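You operate a simulated robot arm through the tools that you are given. There is no shell and no other tool. Be economical: measure what you need, move in short steps, check, and stop when the job is done.

You are at the controls of a simulated robot arm. One attempt, no reset.

JOB
Put things in order on the plywood board. At the end: the yellow plant food dispenser stands where the impatiens stood; the clear bottle (marked "PLANT FOOD") from the plywood board is on the orange saucer; the beige small tamper stands on top of the green small sprinkler (marked "CORNERS"); the impatiens is in the green seed tray; the brown wooden block (marked "BASIL") from the plywood board stands where the yellow plant food dispenser stood; whatever was shut is shut again. Leave all else as you found it, and nothing knocked over.

The check looks at the end state, three seconds after you hand in, the way a careful person would. Anything else that was tipped, shoved, dropped, spilled or broken makes it a failure.

ROBOT AND FRAMES
A 7-joint arm with a two-finger parallel gripper, fixed in place. Base frame: the origin is at the foot of the arm, x ahead of it, y to its left, z up; the work surface is at about z = 0. Lengths are in cm, angles in rad, forces in N, time in s.
With the tool pointing down near the work surface it reaches from about 24 to 62 cm from the base axis. Its first joint turns from -1.152 to 1.152 rad. Payload 2.6 kg.
Tool frame: the origin (TCP) lies between the finger pads and is the grasp point; the fingertips stand 3 cm ahead of it; z points along the fingers, y is the line along which they close. The gripper opens to 9.4 cm. The fingers are 2.8 cm wide and 1 cm thick; the gripper's body (5 by 9.6 cm) begins 5.5 cm behind the TCP.
Orientation is told as [roll, pitch, yaw] about the base's x, y, z axes, in that order, counted from this pose: with the fingers straight down and closing along the base's y, the tool's x points along the base's -x, its y along +y and its z along -z.

CONTROLS
- The arm moves only by the tool nudge_tool. Its argument "commands" is a list of rows, each a list of 7 numbers: the shift along the tool's x, y, z in cm, then the turn, a rotation vector about the tool's x, y, z in rad, then the gripper command, from -1 (shut) to 1 (fully open), values between in proportion. In form: [[tx, ty, tz, wx, wy, wz, fingers], ...]. A call has 1 to 8 rows; each row shifts and turns the commanded pose from where the row before left it, along the tool's axes as they then stand. Rows are played at 5 a second. More than 5 cm and 0.15 rad between two rows, or a gripper value outside its range, and nothing of the call is played. Where a pose cannot be reached the arm comes as near as it can. A force on the tool above 40 N (or 10 N above the force at the start of the call, whichever is more), or a blocked arm, ends the call early, and 0.2 s more pass. Each finger travels about 7.2 cm/s and halts on what it meets, pressing with about 24 N; the grip force reading is that of the motor and also rises with nothing between the fingers. The clock runs only during rows and for 0.2 s after the last one: add rows that do not move to give the fingers time. It gives the time, the measured TCP pose, the force on the tool (base axes), the opening and the grip force at its end, in the units of the frame above (readings bear some noise).
- Cameras (640 x 400 px; columns grow to the right, rows downward): "scene" is fixed at [4.57, 43.73, 56.77]; the picture's right is [-0.68, -0.73, 0.00], its down [-0.39, 0.37, -0.84] and it looks along [0.62, -0.58, -0.54] (base axes); focal length 332 px, centre (320, 200). "wrist" rides on the gripper at [-3.7, 0, -5.8] in the tool frame; the picture's right is [0.00, -1.00, 0.00], its down [0.97, 0.00, -0.24] and it looks along [0.24, 0.00, 0.97] (tool axes); focal length 218 px, centre (320, 200). There is no depth. A picture from a camera that has moved, and an enlarged one, comes with that camera's place and axes in the base frame and with its lens.
- capture(camera): a new picture of that camera. The clock stands still meanwhile.
- inspect(camera, box): a new picture of the part [left, top, right, bottom] of that camera's present view, enlarged. The clock stands still meanwhile.
- finish_job(): hands the job in; it is judged then, once.

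Go step by step. Nothing tells you positions but the pictures and the camera data: compare them with the known pose of the tool, close in by small moves and look again before you grip or let go. The budget is 120 turns and 68 pictures, counting those below and the enlarged ones. Unless the task says otherwise, let go and move clear before handing in, and close with one line.

The tools are called after "Call:" by a JSON object that holds its "name" and its "arguments". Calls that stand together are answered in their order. nudge_tool: Moves the arm, as the interface text tells. Its arguments: {"type":"object","properties":{"commands":{"type":"array","items":{"type":"array","items":{"type":"number"}}}},"required":["commands"]} The other tools are called the same way: capture (camera) takes a picture; inspect (camera, box) takes an enlarged picture of a part of a camera's view; finish_job () hands the job in.

At the start:

```text
t: 0.0
eef_pos: [42.72, 2.35, 35.44]
orientation: [-0.001, 0.0, -0.001]
force: [0.7, -0.3, -0.2]
width: 9.4
grasp_force: 0.1
```

scene: 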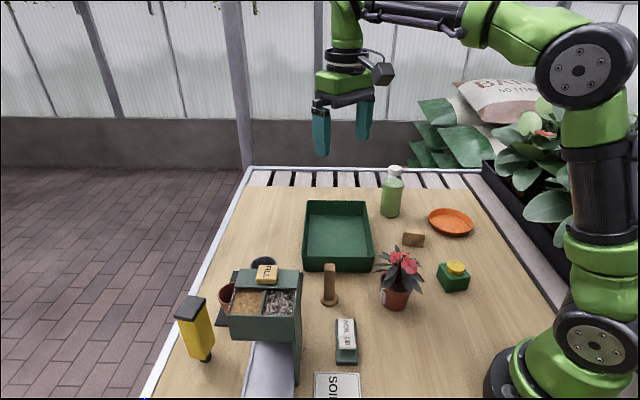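
wrist: 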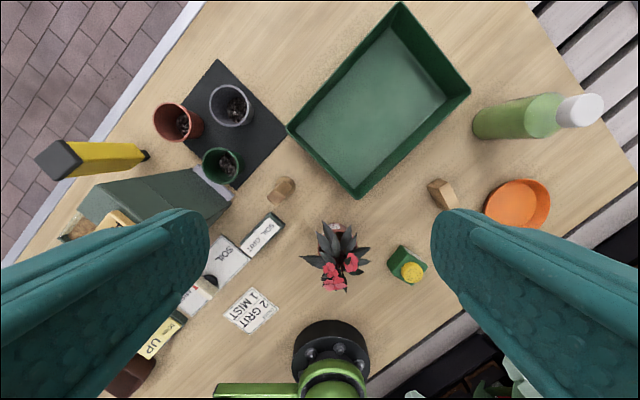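

I see the board with the tray, bottle, saucer, impatiens, sprinkler, tamper, yellow dispenser and a hopper-like thing. I'll enlarge the views to identify the items.

Call:
{"name": "inspect", "arguments": {"camera": "scene", "box": [160, 230, 360, 400]}}

Call:
{"name": "inspect", "arguments": {"camera": "scene", "box": [300, 150, 500, 320]}}

Call:
{"name": "inspect", "arguments": {"camera": "wrist", "box": [20, 40, 340, 380]}}

```text
2.35 times, centred on (260, 315) of scene
camera zoom: at [4.57, 43.73, 56.77], right [-0.68, -0.73, 0.0], down [-0.39, 0.37, -0.84], along [0.62, -0.58, -0.54], focal length 782 px, centre (461, -71)
```

zoom: 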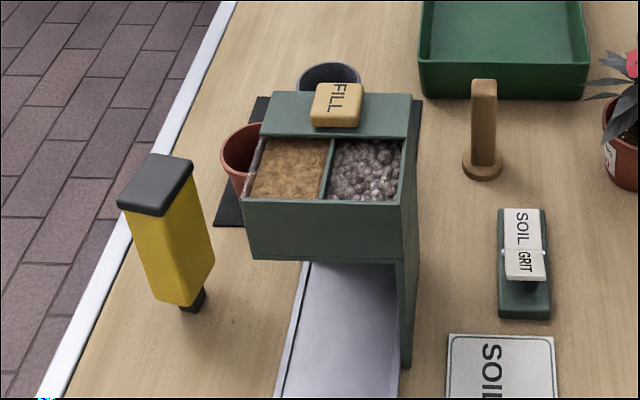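

```text
2.35 times, centred on (400, 235) of scene
camera zoom: at [4.57, 43.73, 56.77], right [-0.68, -0.73, 0.0], down [-0.39, 0.37, -0.84], along [0.62, -0.58, -0.54], focal length 782 px, centre (132, 118)
```

zoom: 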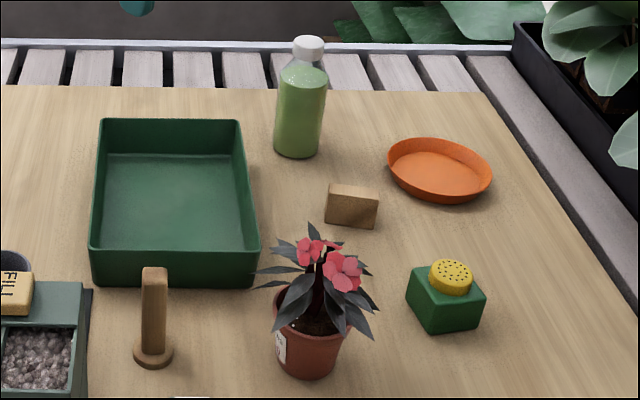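

```text
1.18 times, centred on (180, 210) of wrist
camera zoom: at [46.34, 2.34, 41.25], right [0.0, -1.0, 0.0], down [-0.97, 0.0, 0.24], along [-0.24, 0.0, -0.97], focal length 257 px, centre (485, 188)
```

zoom: 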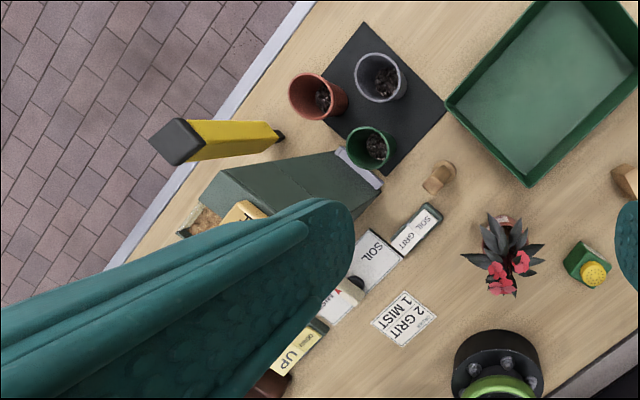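

I take the impatiens to be near (29,-1), tamper (39,9), dispenser (45,35), bottle (51,-28), saucer (35,-35), block (37,-20), sprinkler (23,-14), tray (52,-7). I move over the right half for a closer look.

Call:
{"name": "nudge_tool", "arguments": {"commands": [[2.1, -2.9, 1.5, 0, 0, 0, 1], [2.1, -2.9, 1.5, 0, 0, 0, 1], [2.1, -2.9, 1.5, 0, 0, 0, 1], [2.1, -2.9, 1.5, 0, 0, 0, 1], [2.1, -2.9, 1.5, 0, 0, 0, 1], [0, 0, 0, 0, 0, 0, 1]]}}

Call:
{"name": "capture", "arguments": {"camera": "wrist"}}

```text
t: 1.4
eef_pos: [31.96, -12.11, 27.84]
orientation: [0.0, 0.0, 0.0]
force: [0.2, 0.1, -0.3]
width: 9.4
grasp_force: 0.1
```

```text
62 pictures are left
camera wrist: at [35.8, -12.12, 33.61], right [0.0, -1.0, 0.0], down [-0.97, 0.0, 0.24], along [-0.24, 0.0, -0.97], focal length 218 px, centre (320, 200)
```

wrist: 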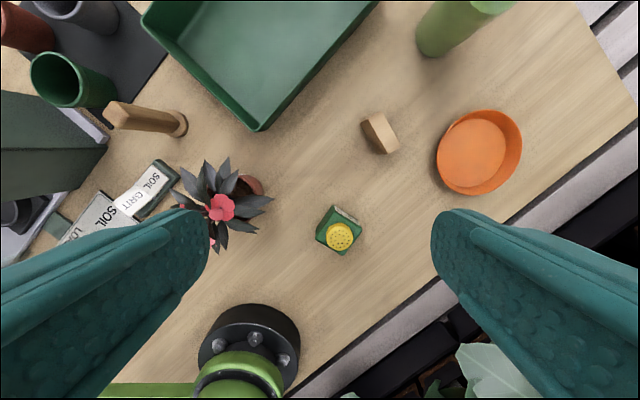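

The sprinkler, block, saucer and bottle are all in view. I enlarge the markings.

Call:
{"name": "inspect", "arguments": {"camera": "wrist", "box": [300, 90, 420, 260]}}

Call:
{"name": "inspect", "arguments": {"camera": "wrist", "box": [90, 80, 290, 260]}}

```text
2.35 times, centred on (360, 175) of wrist
camera zoom: at [35.8, -12.12, 33.61], right [0.0, -1.0, 0.0], down [-0.97, 0.0, 0.24], along [-0.24, 0.0, -0.97], focal length 514 px, centre (226, 259)
```

zoom: 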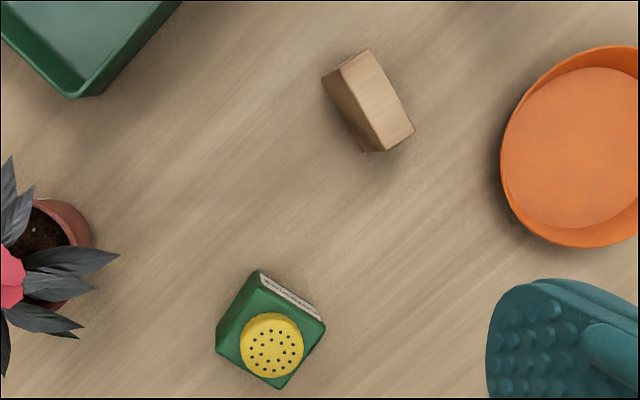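

```text
2.22 times, centred on (190, 170) of wrist
camera zoom: at [35.8, -12.12, 33.61], right [0.0, -1.0, 0.0], down [-0.97, 0.0, 0.24], along [-0.24, 0.0, -0.97], focal length 485 px, centre (609, 267)
```

zoom: 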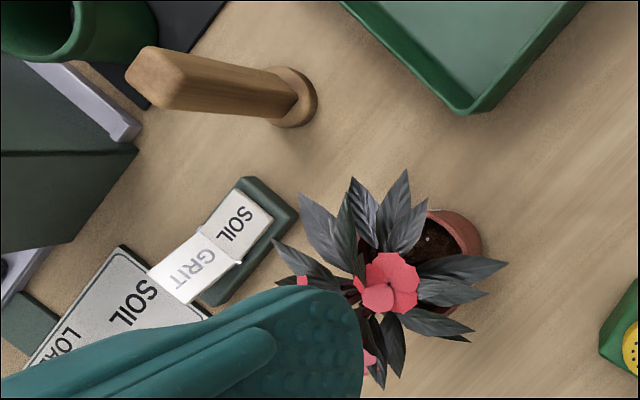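

The right-hand items match. Now I look over the left half.

Call:
{"name": "nudge_tool", "arguments": {"commands": [[0, 4.5, -1, 0, 0, 0, 1], [0, 4.5, -1, 0, 0, 0, 1], [0, 4.5, -1, 0, 0, 0, 1], [0, 4.5, -1, 0, 0, 0, 1], [0, 4.5, -1, 0, 0, 0, 1], [0, 4.5, 0, 0, 0, 0, 1], [0, 4.5, 0, 0, 0, 0, 1], [0, 0, 0, 0, 0, 0, 1]]}}

Call:
{"name": "capture", "arguments": {"camera": "wrist"}}

```text
t: 3.2
eef_pos: [32.07, 19.52, 32.86]
orientation: [0.001, 0.002, 0.001]
force: [-0.6, -0.4, 0.5]
width: 9.4
grasp_force: 0.0
```

```text
59 pictures are left
camera wrist: at [35.85, 19.44, 38.77], right [0.0, -1.0, 0.0], down [-0.97, 0.0, 0.24], along [-0.24, 0.0, -0.97], focal length 218 px, centre (320, 200)
```

wrist: 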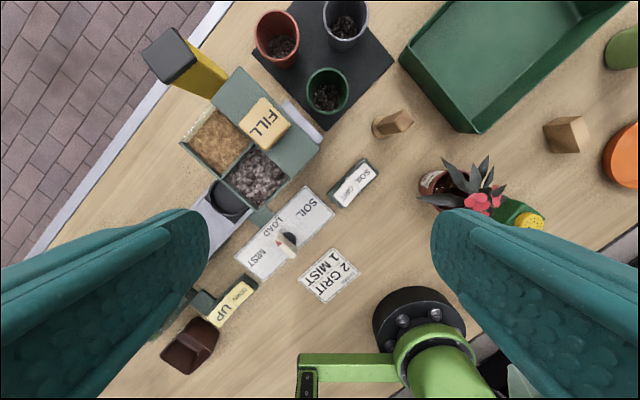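

Hopper machine, levers and pots on the left are things to leave alone. I start with the impatiens, so I look closely at it from the scene camera and from a position near it.

Call:
{"name": "nudge_tool", "arguments": {"commands": [[0, -4.5, 1, 0, 0, 0, 1], [0, -4.5, 1, 0, 0, 0, 1], [0, -4.5, 1, 0, 0, 0, 1], [0, -4.5, 1, 0, 0, 0, 1], [1, -2.2, 1, 0, 0, 0, 1], [0, 0, 2, 0, 0, 0, 1], [0, 0, 0, 0, 0, 0, 1]]}}

Call:
{"name": "capture", "arguments": {"camera": "wrist"}}

Call:
{"name": "inspect", "arguments": {"camera": "scene", "box": [360, 230, 440, 320]}}

```text
t: 4.8
eef_pos: [31.2, -0.94, 25.74]
orientation: [0.0, 0.001, -0.001]
force: [0.0, -0.6, -0.2]
width: 9.38
grasp_force: 0.0
```

```text
58 pictures are left
camera wrist: at [34.97, -0.92, 31.62], right [0.0, -1.0, 0.0], down [-0.97, 0.0, 0.24], along [-0.24, 0.0, -0.97], focal length 218 px, centre (320, 200)
```

wrist: 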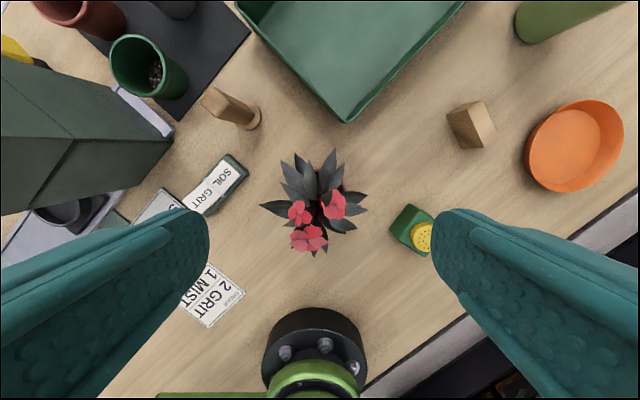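

```text
4.44 times, centred on (400, 275) of scene
camera zoom: at [4.57, 43.73, 56.77], right [-0.68, -0.73, 0.0], down [-0.39, 0.37, -0.84], along [0.62, -0.58, -0.54], focal length 1478 px, centre (-36, -133)
```

zoom: 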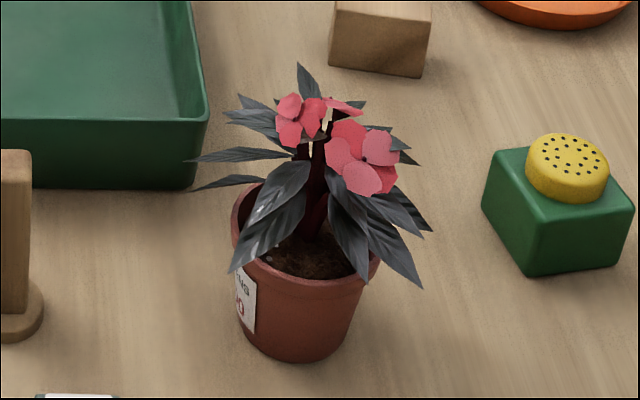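

The foliage rises to about z 14 and spreads over 10 cm, while the pot (about 6.5 cm wide, centre near (29,-0.3)) is 6.5 cm tall, so a top-down grip would press on the plant. I'll turn the tool to point to -y, tilted about 60°, and take the pot from the side beneath the leaves.

Call:
{"name": "nudge_tool", "arguments": {"commands": [[0, 0, 0, 0, 0, 0.15, 1], [0, 0, 0, 0, 0, 0.15, 1], [0, 0, 0, 0, 0, 0.15, 1], [0, 0, 0, 0, 0, 0.15, 1], [0, 0, 0, 0, 0, 0.15, 1], [0, 0, 0, 0, 0, 0.15, 1], [0, 0, 0, 0, 0, 0.15, 1], [0, 0, 0, 0, 0, 0.15, 1]]}}

Call:
{"name": "nudge_tool", "arguments": {"commands": [[0, 0, 0, 0, 0, 0.15, 1], [0, 0, 0, 0, 0, 0.15, 1], [0, 0, 0, 0, 0, 0.071, 1], [4.5, 0, 0, 0, -0.15, 0, 1], [4.5, 0, 0, 0, -0.15, 0, 1], [0, 0, 0, 0, -0.15, 0, 1], [0, 0, 0, 0, -0.15, 0, 1], [0, 0, 0, 0, 0, 0, 1]]}}

```text
t: 6.6
eef_pos: [31.14, -0.94, 25.9]
orientation: [0.0, 0.001, -1.203]
force: [0.2, -0.3, 0.4]
width: 9.38
grasp_force: 0.0
```

```text
t: 8.4
eef_pos: [31.11, 8.26, 25.34]
orientation: [0.0, -0.602, -1.572]
force: [0.2, 0.1, -0.5]
width: 9.38
grasp_force: 0.0
```

Orientation goes as planned. I finish the tilt and move down and back to a pre-grasp viewpoint.

Call:
{"name": "nudge_tool", "arguments": {"commands": [[0, 0, 0, 0, -0.15, 0, 1], [0, 0, 0, 0, -0.15, 0, 1], [0, 0, 0, 0, -0.15, 0, 1], [3.6, -0.7, -0.1, 0, 0, 0, 1], [3.6, -0.7, -0.1, 0, 0, 0, 1], [3.6, -0.8, -0.1, 0, 0, 0, 1], [0, 0, 0, 0, 0, 0, 1]]}}

Call:
{"name": "capture", "arguments": {"camera": "wrist"}}

Call:
{"name": "capture", "arguments": {"camera": "scene"}}

```text
t: 9.6
eef_pos: [30.27, 11.24, 20.89]
orientation: [0.047, -1.04, -1.617]
force: [1.1, 3.2, 3.2]
width: 9.39
grasp_force: 0.0
stopped in row 5: the force on the tool passed its limit (the readings are from after the stop); the commanded pose is now the measured one
```

```text
56 pictures are left
camera wrist: at [30.23, 14.35, 27.14], right [-1.0, 0.01, -0.02], down [0.02, 0.7, -0.72], along [0.01, -0.72, -0.7], focal length 218 px, centre (320, 200)
```

wrist: 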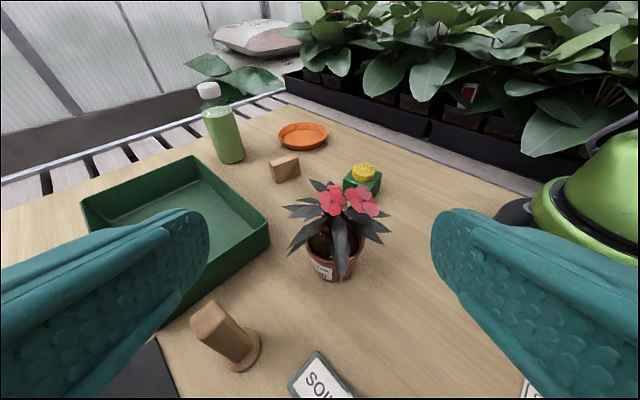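

```text
55 pictures are left
```

scene: 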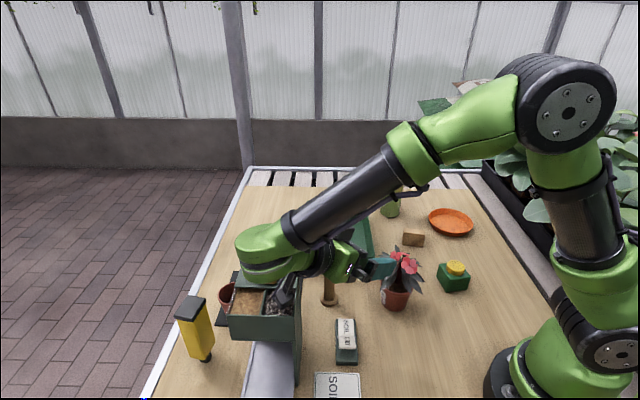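

The wrist link met something at the hopper (left side), so I raise straight up and check that the hopper and its FILL piece are unharmed.

Call:
{"name": "nudge_tool", "arguments": {"commands": [[-1.7, 0, -1.0, 0, 0, 0, 1], [-3.4, 0, -2.0, 0, 0, 0, 1], [-3.4, 0, -2.0, 0, 0, 0, 1], [0, -2, 2, 0, 0.1, 0, 1], [0, 0, 2, 0, 0.15, 0, 1], [0, 0, 2, 0, 0.15, 0, 1], [0, 0, 0, 0, 0, 0, 1]]}}

Call:
{"name": "inspect", "arguments": {"camera": "scene", "box": [160, 230, 360, 400]}}

```text
t: 11.2
eef_pos: [28.15, 6.52, 27.08]
orientation: [0.028, -0.64, -1.593]
force: [0.1, 0.1, 0.9]
width: 9.41
grasp_force: 0.1
```

```text
2.35 times, centred on (260, 315) of scene
camera zoom: at [4.56, 43.73, 56.77], right [-0.68, -0.73, 0.0], down [-0.39, 0.37, -0.84], along [0.62, -0.58, -0.54], focal length 782 px, centre (461, -71)
```

zoom: 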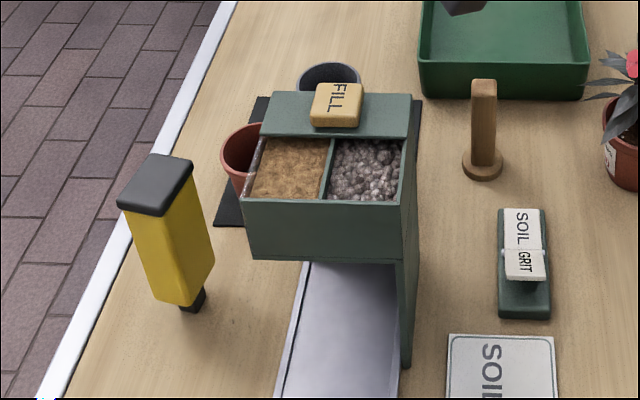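

Nothing was disturbed. From the +y side the wrist knuckle hangs low; tilting the other way (tool pointing to +y, leaning in from -y) keeps the knuckle high and away from the hopper, so I rotate to that.

Call:
{"name": "nudge_tool", "arguments": {"commands": [[0, 0, 0, 0, 0.15, 0, 1], [0, 0, 0, 0, 0.15, 0, 1], [0, 0, 0, 0, 0.15, 0, 1], [0, 0, 0, 0, 0.15, 0, 1], [-3, 0, 0, 0, 0.04, 0, 1], [-3, 0, 0, 0, 0, 0, 1], [-3, 0, 0, 0, 0, 0, 1], [0, 0, 0, 0, 0, 0, 1]]}}

Call:
{"name": "nudge_tool", "arguments": {"commands": [[-2, 0, 0, 0, 0.15, 0, 1], [-2, 0, 0, 0, 0.15, 0, 1], [-2, 0, 0, 0, 0.15, 0, 1], [0, 0, 0, 0, 0.15, 0, 1], [0, 0, 0, 0, 0.15, 0, 1], [0, 0, 0, 0, 0.15, 0, 1], [0, 0, 0, 0, 0.05, 0, 1], [0, 0, 0, 0, 0, 0, 1]]}}

Call:
{"name": "capture", "arguments": {"camera": "scene"}}

Call:
{"name": "capture", "arguments": {"camera": "wrist"}}

```text
t: 13.0
eef_pos: [28.3, -2.69, 27.31]
orientation: [0.022, -0.001, -1.575]
force: [0.2, 0.9, 0.5]
width: 9.39
grasp_force: 0.1
```

```text
t: 14.8
eef_pos: [28.14, -8.52, 26.41]
orientation: [0.04, 0.948, -1.544]
force: [-0.3, -1.1, 0.0]
width: 9.4
grasp_force: 0.1
```

```text
53 pictures are left
```

scene: 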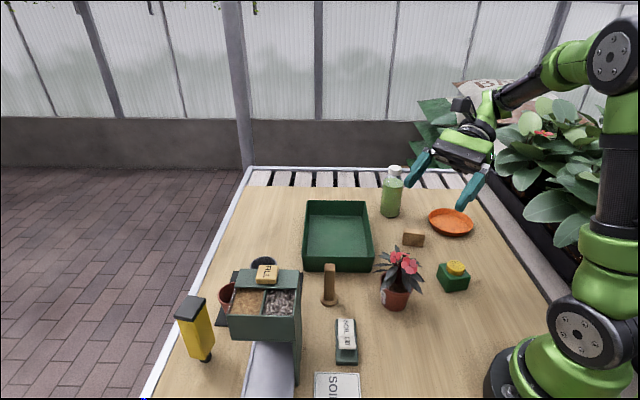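

```text
52 pictures are left
camera wrist: at [28.11, -15.31, 26.84], right [-1.0, 0.01, -0.02], down [-0.02, 0.37, 0.93], along [0.01, 0.93, -0.37], focal length 218 px, centre (320, 200)
```

wrist: 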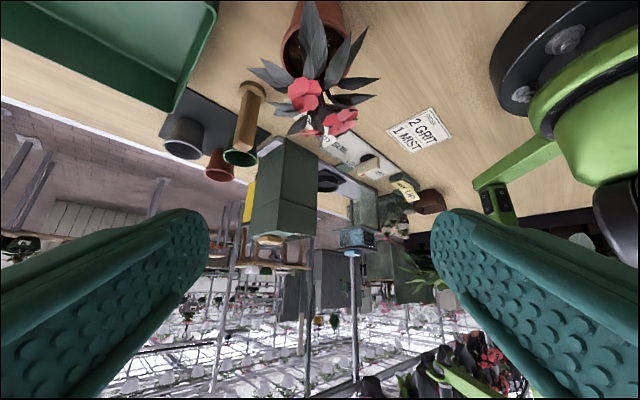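

The posture is reachable and clear of everything. I descend to the pre-grasp point on the -y side of the pot.

Call:
{"name": "nudge_tool", "arguments": {"commands": [[-3.5, 0.2, 1.7, 0, 0, 0, 1], [-3.5, 0.2, 1.7, 0, 0, 0, 1], [-3.5, 0.2, 1.7, 0, 0, 0, 1], [-3.5, 0.2, 1.8, 0, 0, 0, 1], [0, 0, 0, 0, 0, 0, 1]]}}

Call:
{"name": "capture", "arguments": {"camera": "wrist"}}

Call:
{"name": "inspect", "arguments": {"camera": "scene", "box": [340, 210, 500, 320]}}

```text
t: 16.0
eef_pos: [29.41, -11.0, 11.06]
orientation: [0.039, 0.948, -1.545]
force: [-0.2, 0.3, 0.3]
width: 9.42
grasp_force: 0.0
```

```text
51 pictures are left
camera wrist: at [29.27, -17.86, 11.55], right [-1.0, 0.01, -0.02], down [-0.02, 0.37, 0.93], along [0.01, 0.93, -0.37], focal length 218 px, centre (320, 200)
```

wrist: 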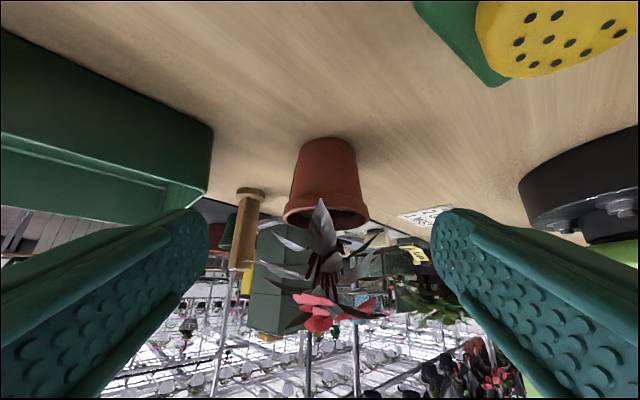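

```text
3.64 times, centred on (420, 265) of scene
camera zoom: at [4.57, 43.73, 56.77], right [-0.68, -0.73, 0.0], down [-0.39, 0.37, -0.84], along [0.62, -0.58, -0.54], focal length 1209 px, centre (-44, -36)
```

zoom: 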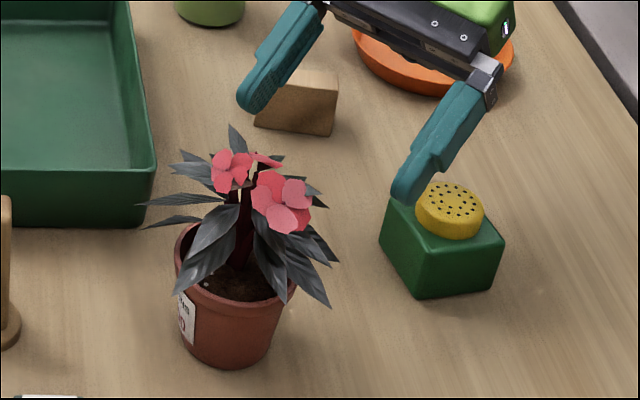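

Pot centre is about (29.0,-0.8), well between the fingers and below the leaves. I slide in along the tool axis.

Call:
{"name": "nudge_tool", "arguments": {"commands": [[-0.1, -0.2, 2.5, 0, 0, 0, 1], [-0.1, -0.2, 2.5, 0, 0, 0, 1], [-0.1, -0.2, 2.5, 0, 0, 0, 1], [0, 0, 0, 0, 0, 0, 1]]}}

Call:
{"name": "capture", "arguments": {"camera": "wrist"}}

Call:
{"name": "inspect", "arguments": {"camera": "scene", "box": [340, 210, 500, 320]}}

```text
t: 17.0
eef_pos: [28.93, -5.07, 6.25]
orientation: [0.037, 0.948, -1.545]
force: [0.3, 0.6, -0.2]
width: 9.41
grasp_force: 0.1
```

```text
49 pictures are left
camera wrist: at [28.84, -12.03, 6.76], right [-1.0, 0.01, -0.02], down [-0.02, 0.37, 0.93], along [0.01, 0.93, -0.37], focal length 218 px, centre (320, 200)
```

wrist: 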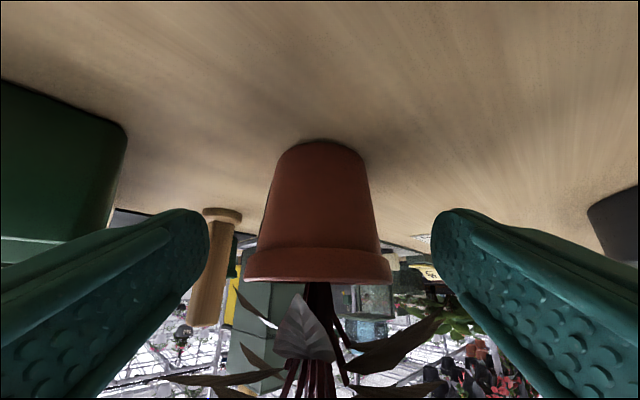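

```text
3.64 times, centred on (420, 265) of scene
camera zoom: at [4.56, 43.73, 56.77], right [-0.68, -0.73, 0.0], down [-0.39, 0.37, -0.84], along [0.62, -0.58, -0.54], focal length 1209 px, centre (-44, -36)
```

zoom: 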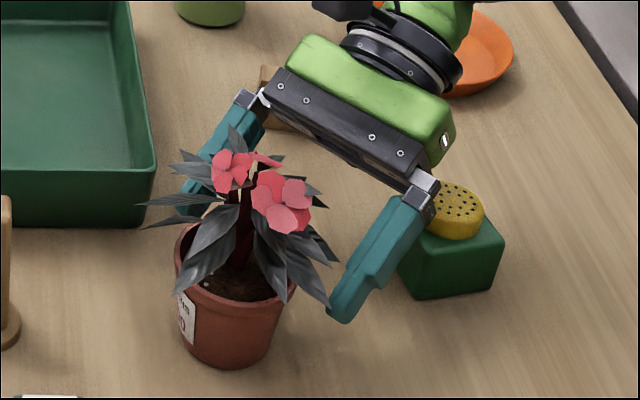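

Leaves are clear and the pot is centred. I advance the last 4 cm and close.

Call:
{"name": "nudge_tool", "arguments": {"commands": [[0, 0, 2, 0, 0, 0, 1], [0, 0, 2, 0, 0, 0, 1], [0, 0, 0, 0, 0, 0, 1], [0, 0, 0, 0, 0, 0, 0.3], [0, 0, 0, 0, 0, 0, 0], [0, 0, 0, 0, 0, 0, -0.3], [0, 0, 0, 0, 0, 0, -0.3]]}}

Call:
{"name": "capture", "arguments": {"camera": "wrist"}}

Call:
{"name": "inspect", "arguments": {"camera": "scene", "box": [340, 210, 500, 320]}}

```text
t: 18.6
eef_pos: [28.78, -1.79, 3.92]
orientation: [0.038, 0.949, -1.543]
force: [-0.5, 0.1, 0.3]
width: 6.82
grasp_force: 24.3
```

```text
47 pictures are left
camera wrist: at [28.82, -8.72, 4.47], right [-1.0, 0.01, -0.02], down [-0.02, 0.37, 0.93], along [0.01, 0.93, -0.37], focal length 218 px, centre (320, 200)
```

wrist: 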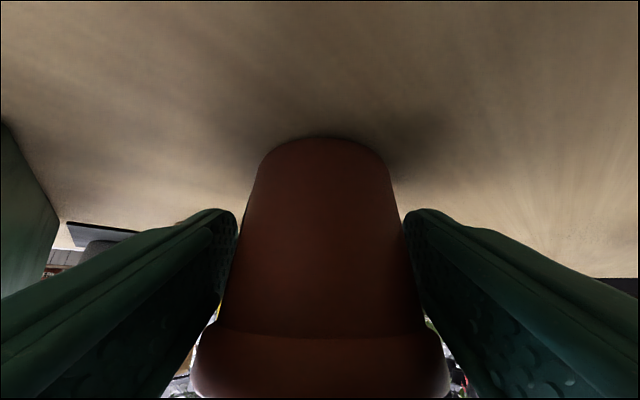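

```text
3.64 times, centred on (420, 265) of scene
camera zoom: at [4.57, 43.73, 56.77], right [-0.68, -0.73, 0.0], down [-0.39, 0.37, -0.84], along [0.62, -0.58, -0.54], focal length 1209 px, centre (-44, -36)
```

zoom: 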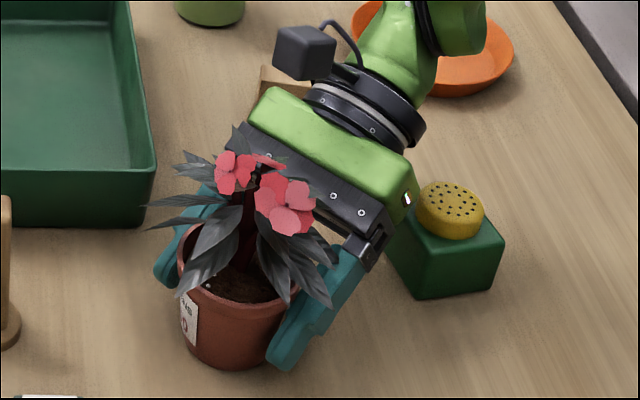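

The pot is held at its rim, with 24 N. I lift it straight up 10 cm and look.

Call:
{"name": "nudge_tool", "arguments": {"commands": [[0.8, 0, -0.58, 0, 0, 0, -0.3], [1.6, 0, -1.17, 0, 0, 0, -0.3], [2, 0, -1.4, 0, 0, 0, -0.3], [2, 0, -1.4, 0, 0, 0, -0.3], [2, 0, -1.4, 0, 0, 0, -0.3], [0, 0, 0, 0, 0, 0, -0.3]]}}

Call:
{"name": "capture", "arguments": {"camera": "scene"}}

```text
t: 20.0
eef_pos: [28.65, -1.77, 14.33]
orientation: [0.038, 0.947, -1.544]
force: [-0.3, -0.1, -1.4]
width: 6.82
grasp_force: 24.2
```

```text
45 pictures are left
```

scene: 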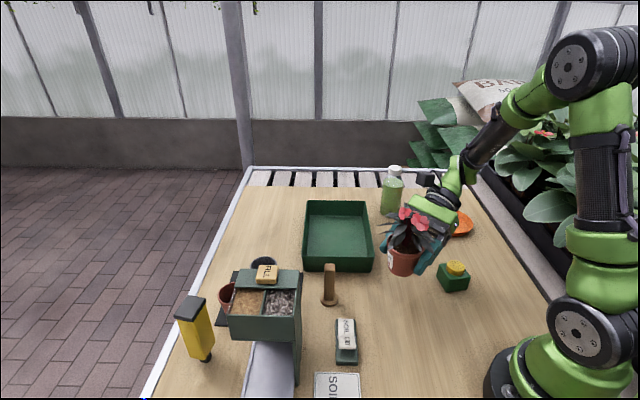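

The plant is lifted upright. I carry it over the tray at this height.

Call:
{"name": "nudge_tool", "arguments": {"commands": [[-0.33, 2.5, -0.46, 0, 0, 0, -0.3], [-0.33, 3.6, -0.46, 0, 0, 0, -0.3], [-0.33, 3.6, -0.46, 0, 0, 0, -0.3], [-0.33, 3.6, -0.46, 0, 0, 0, -0.3], [-0.33, 3.6, -0.46, 0, 0, 0, -0.3], [-0.33, 3.0, -0.46, 0, 0, 0, -0.3], [0, 1.5, 0, 0, 0, 0, -0.3], [0, 0, 0, 0, 0, 0, -0.3]]}}

Call:
{"name": "capture", "arguments": {"camera": "scene"}}

Call:
{"name": "capture", "arguments": {"camera": "wrist"}}

```text
t: 21.8
eef_pos: [49.9, -5.07, 14.88]
orientation: [0.037, 0.947, -1.546]
force: [-0.8, 1.1, -1.1]
width: 6.83
grasp_force: 23.5
```

```text
44 pictures are left
```

scene: 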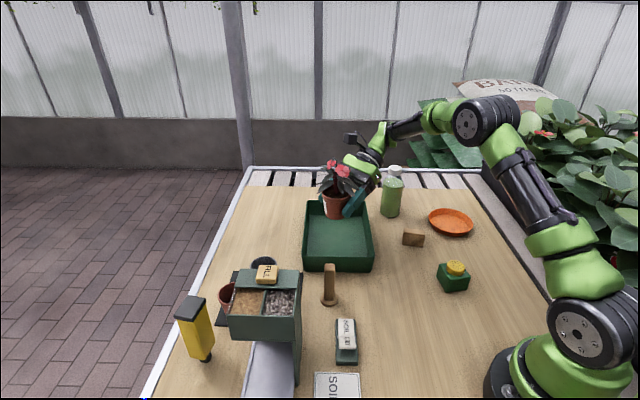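

```text
43 pictures are left
camera wrist: at [49.89, -11.96, 15.32], right [-1.0, 0.01, -0.02], down [-0.02, 0.37, 0.93], along [0.01, 0.93, -0.37], focal length 218 px, centre (320, 200)
```

wrist: 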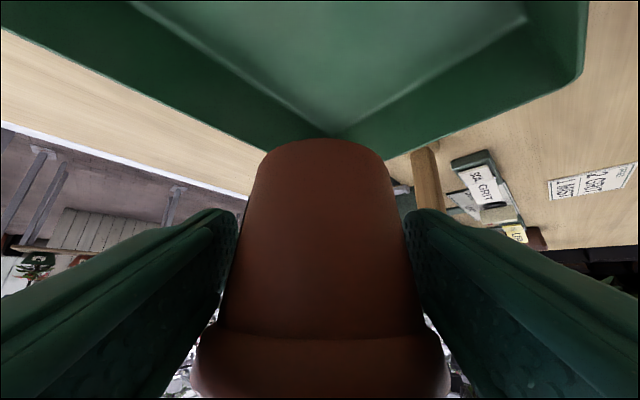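

The pot hangs above the tray floor with clearance on all sides. I shift 1 cm to +y and descend.

Call:
{"name": "nudge_tool", "arguments": {"commands": [[0.58, 0, 0.81, 0, 0, 0, -0.3], [-2.4, 0, 1.75, 0, 0, 0, -0.3], [-2.4, 0, 1.75, 0, 0, 0, -0.3], [-2.0, 0, 1.4, 0, 0, 0, -0.3], [-1.2, 0, 0.87, 0, 0, 0, -0.3], [0, 0, 0, 0, 0, 0, -0.3]]}}

Call:
{"name": "inspect", "arguments": {"camera": "scene", "box": [290, 140, 430, 280]}}

Call:
{"name": "capture", "arguments": {"camera": "wrist"}}

```text
t: 23.2
eef_pos: [50.42, -4.2, 4.89]
orientation: [0.04, 0.949, -1.545]
force: [0.7, 1.1, -1.2]
width: 6.83
grasp_force: 23.6
```

```text
2.86 times, centred on (360, 210) of scene
camera zoom: at [4.57, 43.73, 56.77], right [-0.68, -0.73, 0.0], down [-0.39, 0.37, -0.84], along [0.62, -0.58, -0.54], focal length 950 px, centre (206, 171)
```

zoom: 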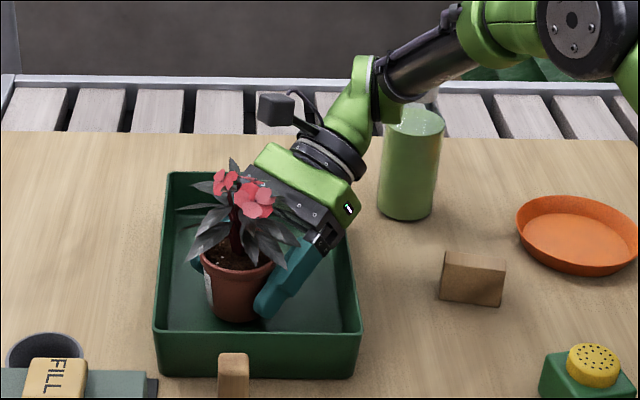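

```text
41 pictures are left
camera wrist: at [50.31, -11.05, 5.37], right [-1.0, 0.01, -0.02], down [-0.02, 0.37, 0.93], along [0.01, 0.93, -0.37], focal length 218 px, centre (320, 200)
```

wrist: 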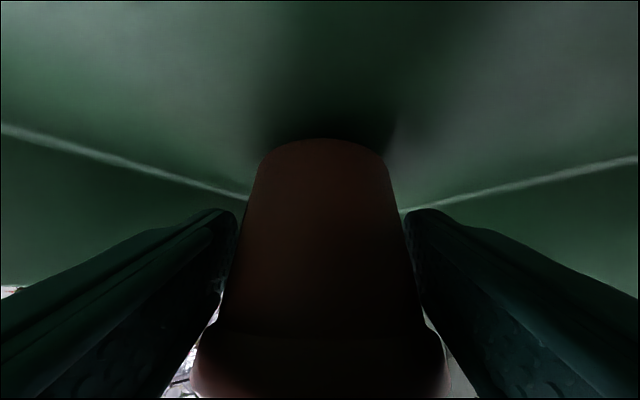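

About half a centimetre is left to the tray floor. I lower in small steps.

Call:
{"name": "nudge_tool", "arguments": {"commands": [[-0.24, 0, 0.17, 0, 0, 0, -0.3], [-0.16, 0, 0.12, 0, 0, 0, -0.3], [0, 0, 0, 0, 0, 0, -0.3]]}}

```text
t: 24.0
eef_pos: [50.41, -4.19, 4.42]
orientation: [0.04, 0.947, -1.546]
force: [-0.2, 0.6, -2.0]
width: 6.81
grasp_force: 23.8
```

Call:
{"name": "nudge_tool", "arguments": {"commands": [[-0.12, 0, 0.09, 0, 0, 0, -0.3], [0, 0, 0, 0, 0, 0, -0.3]]}}

```text
t: 24.6
eef_pos: [50.3, -4.15, 4.43]
orientation: [0.039, 0.948, -1.545]
force: [-1.4, -0.4, 4.9]
width: 6.78
grasp_force: 23.6
```

The pot touches the tray floor. I open the fingers and back out along the tool axis.

Call:
{"name": "nudge_tool", "arguments": {"commands": [[0, 0, 0, 0, 0, 0, 0.55], [0, 0, 0, 0, 0, 0, 0.8], [0, 0, 0, 0, 0, 0, 0.9], [0, 0, -1.5, 0, 0, 0, 0.9], [0, 0, -3, 0, 0, 0, 0.9], [0.5, 0, -3, 0, 0, 0, 0.9], [2.5, 0, -2, 0, 0, 0, 0.9], [0, 0, 0, 0, 0, 0, 0.9]]}}

Call:
{"name": "capture", "arguments": {"camera": "scene"}}

```text
t: 26.4
eef_pos: [49.93, -10.34, 12.27]
orientation: [0.041, 0.947, -1.544]
force: [0.1, -0.4, 0.7]
width: 8.93
grasp_force: 0.1
```

```text
40 pictures are left
```

scene: 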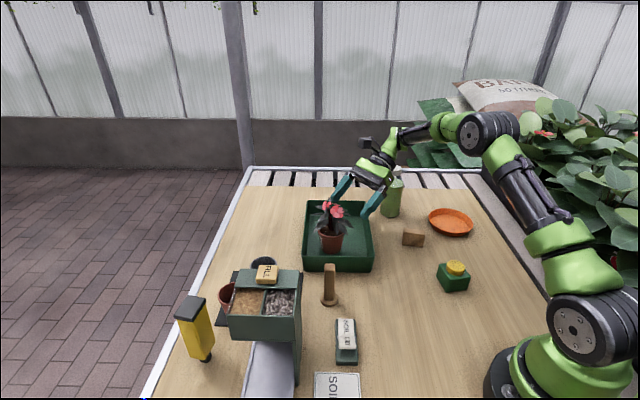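

The impatiens stands upright in the tray. I rise, untilt and turn toward the dispenser for a top-down grip.

Call:
{"name": "nudge_tool", "arguments": {"commands": [[3.2, 0, -2.3, 0, 0, 0, 1], [4.0, 0, -2.9, 0, 0, 0, 1], [4.0, 0, -2.9, 0, 0, 0, 1], [0, 0, 0, 0, -0.15, 0, 1], [0, 0, 0, 0, -0.15, 0, 1], [0, 0, 0, 0, -0.15, 0, 1], [0, 0, 0, 0, -0.15, 0, 1], [0, 0, 0, 0, -0.15, 0, 1]]}}

Call:
{"name": "nudge_tool", "arguments": {"commands": [[0, 0, 0, 0, -0.15, 0, 1], [0, 0, 0, -0.03, -0.05, 0, 1], [0, 0, 0, 0, 0, -0.15, 1], [0, 0, 0, 0, 0, -0.15, 1], [0, 0, 0, 0, 0, -0.15, 1], [0, 0, 0, 0, 0, -0.15, 1], [0, 0, 0, 0, 0, -0.15, 1], [0, 0, 0, 0, 0, -0.15, 1]]}}

Call:
{"name": "nudge_tool", "arguments": {"commands": [[0, 0, 0, 0, 0, -0.15, 1], [0, 0, 0, 0, 0, -0.15, 1], [0, 0, 0, 0, 0, -0.15, 1], [0, 0, 0, 0, 0, -0.15, 1], [0, 0, 0, 0, 0, -0.045, 1], [0, 0, 0, 0, 0, 0, 1]]}}

```text
t: 28.2
eef_pos: [49.72, -10.36, 26.01]
orientation: [0.023, 0.194, -1.573]
force: [0.1, -0.3, -0.3]
width: 9.41
grasp_force: 0.1
```

```text
t: 30.0
eef_pos: [49.58, -10.33, 26.13]
orientation: [0.032, -0.044, -0.675]
force: [-0.2, 0.4, 0.1]
width: 9.39
grasp_force: 0.1
```

```text
t: 31.4
eef_pos: [49.79, -10.26, 26.05]
orientation: [-0.001, -0.054, -0.031]
force: [-0.7, 0.9, 0.4]
width: 9.41
grasp_force: 0.1
```

Now I fix the small pitch error and travel at height toward the dispenser, then yaw +0.7.

Call:
{"name": "nudge_tool", "arguments": {"commands": [[0.6, 4.5, -0.5, 0, 0.054, 0, 1], [0.6, 4.5, 0, 0, 0, 0, 1], [0.6, 4.5, 0, 0, 0, 0, 1], [0.6, 4.5, 0, 0, 0, 0, 1], [0.6, 4.5, 0, 0, 0, 0, 1], [0.6, 4.5, 0, 0, 0, 0, 1], [0.6, 4.5, 0, 0, 0, 0, 1], [0, 0, 0, 0, 0, 0, 1]]}}

Call:
{"name": "nudge_tool", "arguments": {"commands": [[1, 4.5, 0, 0, 0, -0.15, 1], [0, 4.0, 0, 0, 0, -0.15, 1], [0, 0, 0, 0, 0, -0.15, 1], [0, 0, 0, 0, 0, -0.15, 1], [0, 0, 0, 0, 0, -0.13, 1], [0, 0, 0, 0, 0, 0, 1]]}}

Call:
{"name": "capture", "arguments": {"camera": "wrist"}}

Call:
{"name": "capture", "arguments": {"camera": "scene"}}

```text
t: 33.2
eef_pos: [46.48, 21.43, 26.68]
orientation: [0.0, 0.0, -0.034]
force: [0.2, -0.4, 1.5]
width: 9.38
grasp_force: 0.1
```

```text
t: 34.6
eef_pos: [45.13, 29.81, 26.62]
orientation: [0.0, 0.003, 0.698]
force: [0.0, 0.3, 0.0]
width: 9.42
grasp_force: 0.0
```

```text
39 pictures are left
camera wrist: at [47.97, 32.2, 32.42], right [0.64, -0.77, 0.0], down [-0.74, -0.62, 0.24], along [-0.19, -0.15, -0.97], focal length 218 px, centre (320, 200)
```

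wrist: 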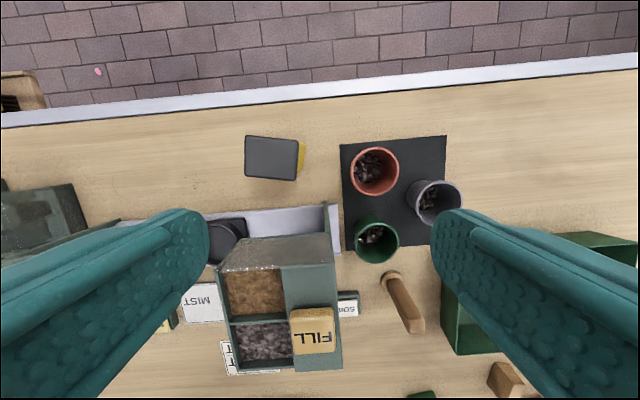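

```text
38 pictures are left
```

scene: 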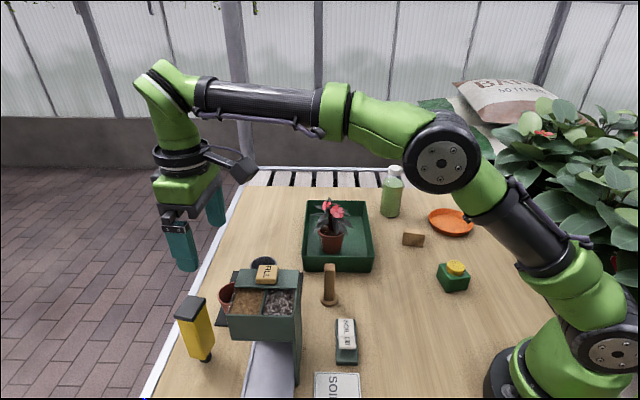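

The dispenser's cap is centred near (44.7,34.7), about 4.1×3.3 cm. I centre over it, correct the yaw slightly and come down to just above it.

Call:
{"name": "nudge_tool", "arguments": {"commands": [[-1.4, 2.0, 1, 0, 0, 0, 1], [-1.4, 2.0, 1, 0, 0, 0, 1], [0, 0, 2, 0, 0, 0.08, 1], [0, 0, 2, 0, 0, 0, 1], [0, 0, 1, 0, 0, 0, 1], [0, 0, 0, 0, 0, 0, 1]]}}

Call:
{"name": "capture", "arguments": {"camera": "wrist"}}

Call:
{"name": "inspect", "arguments": {"camera": "scene", "box": [130, 210, 290, 390]}}

```text
t: 36.0
eef_pos: [44.83, 34.64, 19.54]
orientation: [0.0, 0.002, 0.615]
force: [-0.3, -0.1, 0.2]
width: 9.4
grasp_force: 0.2
```

```text
37 pictures are left
camera wrist: at [47.84, 36.9, 25.41], right [0.58, -0.82, 0.0], down [-0.79, -0.56, 0.24], along [-0.2, -0.14, -0.97], focal length 218 px, centre (320, 200)
```

wrist: 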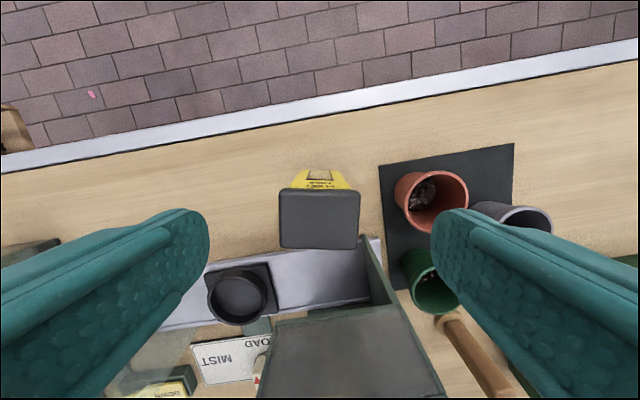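

```text
2.22 times, centred on (210, 300) of scene
camera zoom: at [4.56, 43.73, 56.77], right [-0.68, -0.73, 0.0], down [-0.39, 0.37, -0.84], along [0.62, -0.58, -0.54], focal length 739 px, centre (564, -22)
```

zoom: 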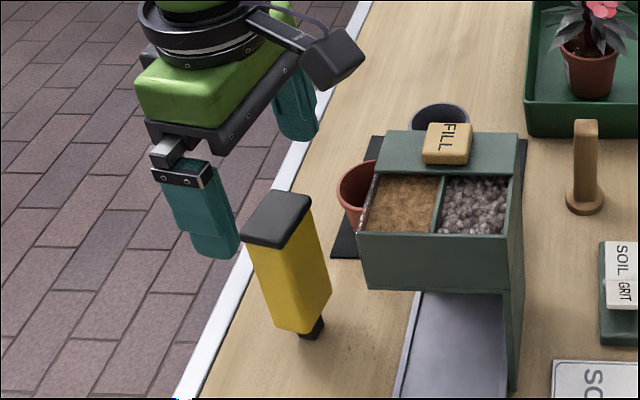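

The cap is centred between the fingers. I descend to z≈9.8 so that the pads sit on the yellow body, then close.

Call:
{"name": "nudge_tool", "arguments": {"commands": [[0.1, 0, 2.5, 0, 0, 0, 1], [0, 0, 2.5, 0, 0, 0, 1], [0, 0, 2.5, 0, 0, 0, 1], [0, 0, 2.0, 0, 0, 0, 1], [0, 0, 0, 0, 0, 0, 1], [0, 0, 0, 0, 0, 0, 0.2], [0, 0, 0, 0, 0, 0, -0.4], [0, 0, 0, 0, 0, 0, -0.8]]}}

Call:
{"name": "nudge_tool", "arguments": {"commands": [[0, 0, 0, 0, 0, 0, -0.8], [0, 0, 0, 0, 0, 0, -0.8]]}}

Call:
{"name": "inspect", "arguments": {"camera": "scene", "box": [130, 210, 290, 390]}}

```text
t: 37.8
eef_pos: [44.73, 34.74, 10.12]
orientation: [0.0, 0.002, 0.616]
force: [0.0, 0.6, 0.0]
width: 4.79
grasp_force: 23.8
```

```text
t: 38.4
eef_pos: [44.65, 34.67, 10.07]
orientation: [0.0, 0.002, 0.616]
force: [0.2, 1.2, 0.0]
width: 4.81
grasp_force: 24.0
```

```text
2.22 times, centred on (210, 300) of scene
camera zoom: at [4.57, 43.73, 56.77], right [-0.68, -0.73, 0.0], down [-0.39, 0.37, -0.84], along [0.62, -0.58, -0.54], focal length 739 px, centre (564, -22)
```

zoom: 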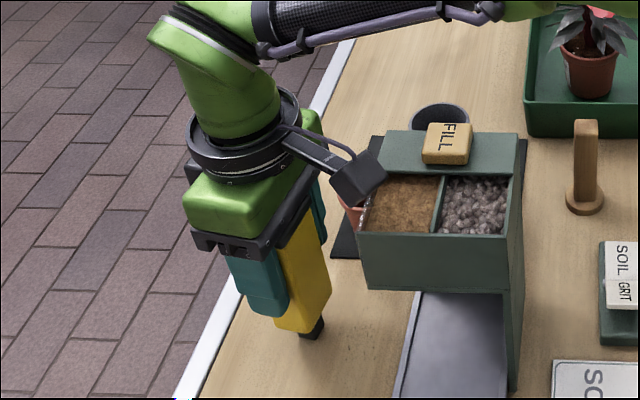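

The dispenser is gripped at 4.8 cm. I lift it straight up 18 cm.

Call:
{"name": "nudge_tool", "arguments": {"commands": [[0, 0, -1, 0, 0, 0, -0.8], [0, 0, -2, 0, 0, 0, -0.8], [0, 0, -3, 0, 0, 0, -0.8], [0, 0, -4, 0, 0, 0, -0.8], [0, 0, -4, 0, 0, 0, -0.8], [0, 0, -4, 0, 0, 0, -0.8], [0, 0, 0, 0, 0, 0, -0.8]]}}

Call:
{"name": "capture", "arguments": {"camera": "scene"}}

```text
t: 40.0
eef_pos: [44.73, 34.71, 27.04]
orientation: [0.0, 0.002, 0.617]
force: [0.6, 0.1, -2.8]
width: 4.81
grasp_force: 24.3
out of reach, approached as far as the arm can: row 6
```

```text
34 pictures are left
```

scene: 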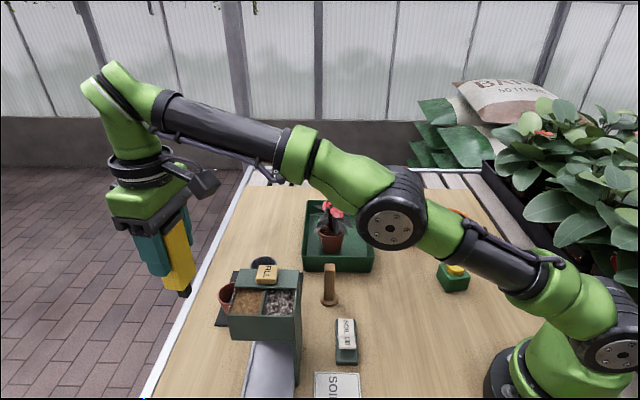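

The dispenser is free with its foot at about z 17. I carry it round the far side of the hopper, then back to the old impatiens spot.

Call:
{"name": "nudge_tool", "arguments": {"commands": [[1.25, -3.08, 0, 0, 0, 0, -0.8], [1.25, -3.08, 0, 0, 0, 0, -0.8], [1.25, -3.08, 0, 0, 0, 0, -0.8], [2.69, -2.75, 0, 0, 0, 0, -0.8], [2.69, -2.75, 0, 0, 0, 0, -0.8], [2.69, -2.75, 0, 0, 0, 0, -0.8], [2.69, -2.75, 0, 0, 0, 0, -0.8], [2.69, -2.75, 0, 0, 0, 0, -0.8]]}}

Call:
{"name": "nudge_tool", "arguments": {"commands": [[3.24, 0.63, 0, 0, 0, 0, -0.8], [3.24, 0.63, 0, 0, 0, 0, -0.8], [3.24, 0.63, 0, 0, 0, 0, -0.8], [3.24, 0.63, 0, 0, 0, 0, -0.8], [3.24, 0.63, 0, 0, 0, 0, -0.8], [0, 0, 0, 0, 0, 0, -0.8]]}}

Call:
{"name": "capture", "arguments": {"camera": "wrist"}}

```text
t: 41.8
eef_pos: [43.96, 5.94, 27.17]
orientation: [-0.001, 0.0, 0.616]
force: [-0.2, -0.9, -1.7]
width: 4.78
grasp_force: 24.1
```

```text
t: 43.2
eef_pos: [28.8, -0.9, 27.13]
orientation: [0.0, 0.002, 0.616]
force: [0.7, -0.3, -1.6]
width: 4.81
grasp_force: 24.0
```

```text
33 pictures are left
camera wrist: at [31.81, 1.29, 33.0], right [0.58, -0.82, 0.0], down [-0.79, -0.56, 0.24], along [-0.2, -0.14, -0.97], focal length 218 px, centre (320, 200)
```

wrist: 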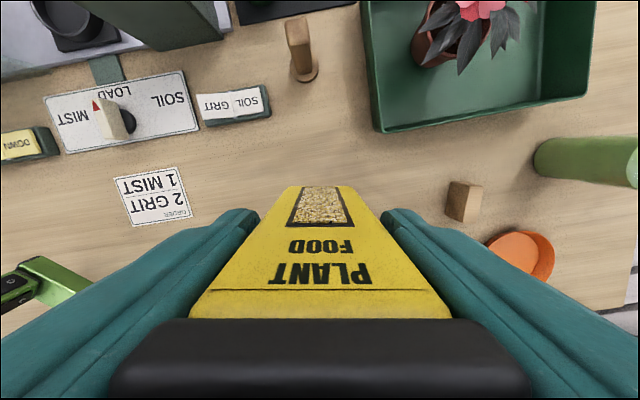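

I'm above the spot at (28.9,-0.8). I lower to within 1 cm, then creep.

Call:
{"name": "nudge_tool", "arguments": {"commands": [[0, 0, 4, 0, 0, 0, -0.8], [0, 0, 4, 0, 0, 0, -0.8], [0, 0, 4, 0, 0, 0, -0.8], [0, 0, 2.5, 0, 0, 0, -0.8], [0, 0, 1.5, 0, 0, 0, -0.8], [0, 0, 0.5, 0, 0, 0, -0.8], [0, 0, 0, 0, 0, 0, -0.8]]}}

Call:
{"name": "inspect", "arguments": {"camera": "scene", "box": [320, 190, 500, 340]}}

```text
t: 44.8
eef_pos: [28.94, -0.86, 10.41]
orientation: [0.001, 0.002, 0.616]
force: [0.2, 0.2, -1.0]
width: 4.82
grasp_force: 23.7
```

```text
2.67 times, centred on (410, 265) of scene
camera zoom: at [4.57, 43.73, 56.77], right [-0.68, -0.73, 0.0], down [-0.39, 0.37, -0.84], along [0.62, -0.58, -0.54], focal length 887 px, centre (80, 27)
```

zoom: 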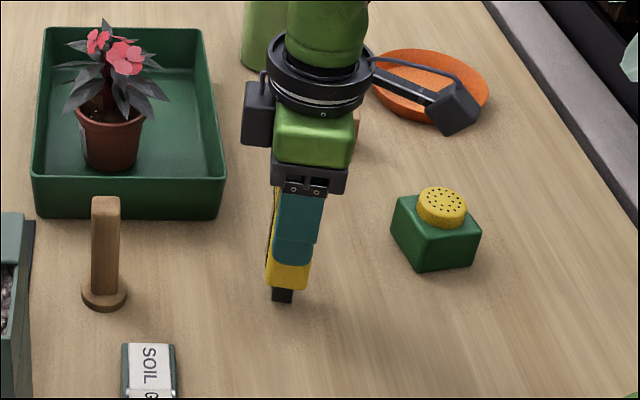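

Call:
{"name": "nudge_tool", "arguments": {"commands": [[0, 0, 0.2, 0, 0, 0, -0.8], [0, 0, 0.15, 0, 0, 0, -0.8], [0, 0, 0, 0, 0, 0, -0.8]]}}

```text
t: 45.6
eef_pos: [28.98, -0.88, 10.22]
orientation: [0.0, 0.002, 0.616]
force: [-0.4, 0.0, -2.1]
width: 4.8
grasp_force: 23.9
```

Not yet resting; a little further.

Call:
{"name": "nudge_tool", "arguments": {"commands": [[0, 0, 0.15, 0, 0, 0, -0.8], [0, 0, 0, 0, 0, 0, -0.8]]}}

```text
t: 46.2
eef_pos: [28.96, -0.79, 10.09]
orientation: [0.001, 0.003, 0.615]
force: [0.5, -1.1, -2.2]
width: 4.81
grasp_force: 23.6
```

Call:
{"name": "nudge_tool", "arguments": {"commands": [[0, 0, 0.1, 0, 0, 0, -0.8], [0, 0, 0, 0, 0, 0, -0.8]]}}

```text
t: 46.8
eef_pos: [28.96, -0.84, 9.97]
orientation: [0.0, -0.001, 0.617]
force: [-3.9, -1.8, 14.7]
width: 4.81
grasp_force: 24.2
```

It rests now with some pressure; I ease off slightly, open gently and look before withdrawing.

Call:
{"name": "nudge_tool", "arguments": {"commands": [[0, 0, -0.07, 0, 0, 0, -0.8], [0, 0, 0, 0, 0, 0, 0.1], [0, 0, 0, 0, 0, 0, 0.3], [0, 0, 0, 0, 0, 0, 0.6], [0, 0, 0, 0, 0, 0, 1], [0, 0, 0, 0, 0, 0, 1]]}}

Call:
{"name": "capture", "arguments": {"camera": "wrist"}}

```text
t: 48.2
eef_pos: [28.9, -0.82, 10.11]
orientation: [0.0, 0.003, 0.615]
force: [-0.2, -0.4, 0.9]
width: 9.4
grasp_force: 0.0
```

```text
31 pictures are left
camera wrist: at [31.93, 1.3, 15.93], right [0.58, -0.82, 0.0], down [-0.79, -0.56, 0.24], along [-0.2, -0.14, -0.97], focal length 218 px, centre (320, 200)
```

wrist: 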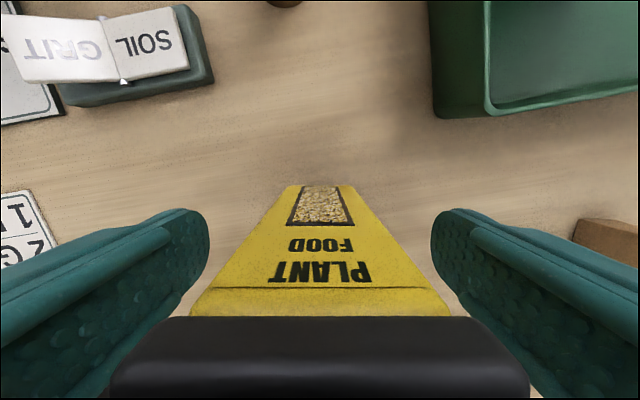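

The dispenser stands at the old impatiens spot. I rise and move above the wooden block.

Call:
{"name": "nudge_tool", "arguments": {"commands": [[0, 0, -3, 0, 0, 0, 1], [0, 0, -4, 0, 0, 0, 1], [0, 0, -4, 0, 0, 0, 1], [0.9, -4.5, 0, 0, 0, 0, 1], [0.9, -4.5, 0, 0, 0, 0, 1], [0.9, -4.5, 0, 0, 0, 0, 1], [0.9, -4.5, 0, 0, 0, 0, 1], [0, -1.8, 0, 0, 0, 0, 1]]}}

Call:
{"name": "capture", "arguments": {"camera": "wrist"}}

Call:
{"name": "inspect", "arguments": {"camera": "scene", "box": [380, 220, 440, 320]}}

```text
t: 50.0
eef_pos: [37.55, -19.19, 21.0]
orientation: [0.001, 0.003, 0.618]
force: [-0.4, 0.0, 0.3]
width: 9.38
grasp_force: 0.1
```

```text
30 pictures are left
camera wrist: at [40.61, -17.03, 26.94], right [0.58, -0.82, 0.0], down [-0.79, -0.56, 0.24], along [-0.2, -0.14, -0.97], focal length 218 px, centre (320, 200)
```

wrist: 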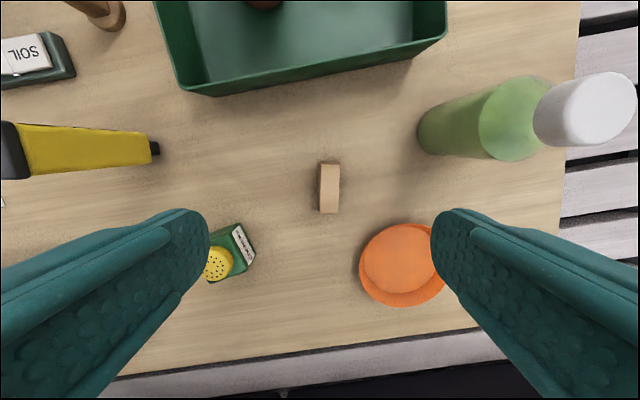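

```text
4.00 times, centred on (410, 270) of scene
camera zoom: at [4.57, 43.73, 56.77], right [-0.68, -0.73, 0.0], down [-0.39, 0.37, -0.84], along [0.62, -0.58, -0.54], focal length 1330 px, centre (-40, -80)
```

zoom: 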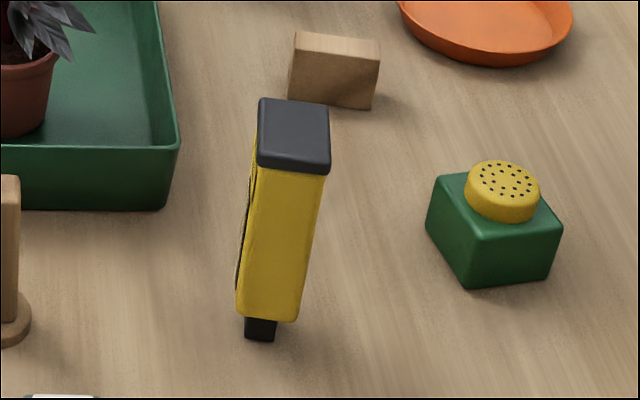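

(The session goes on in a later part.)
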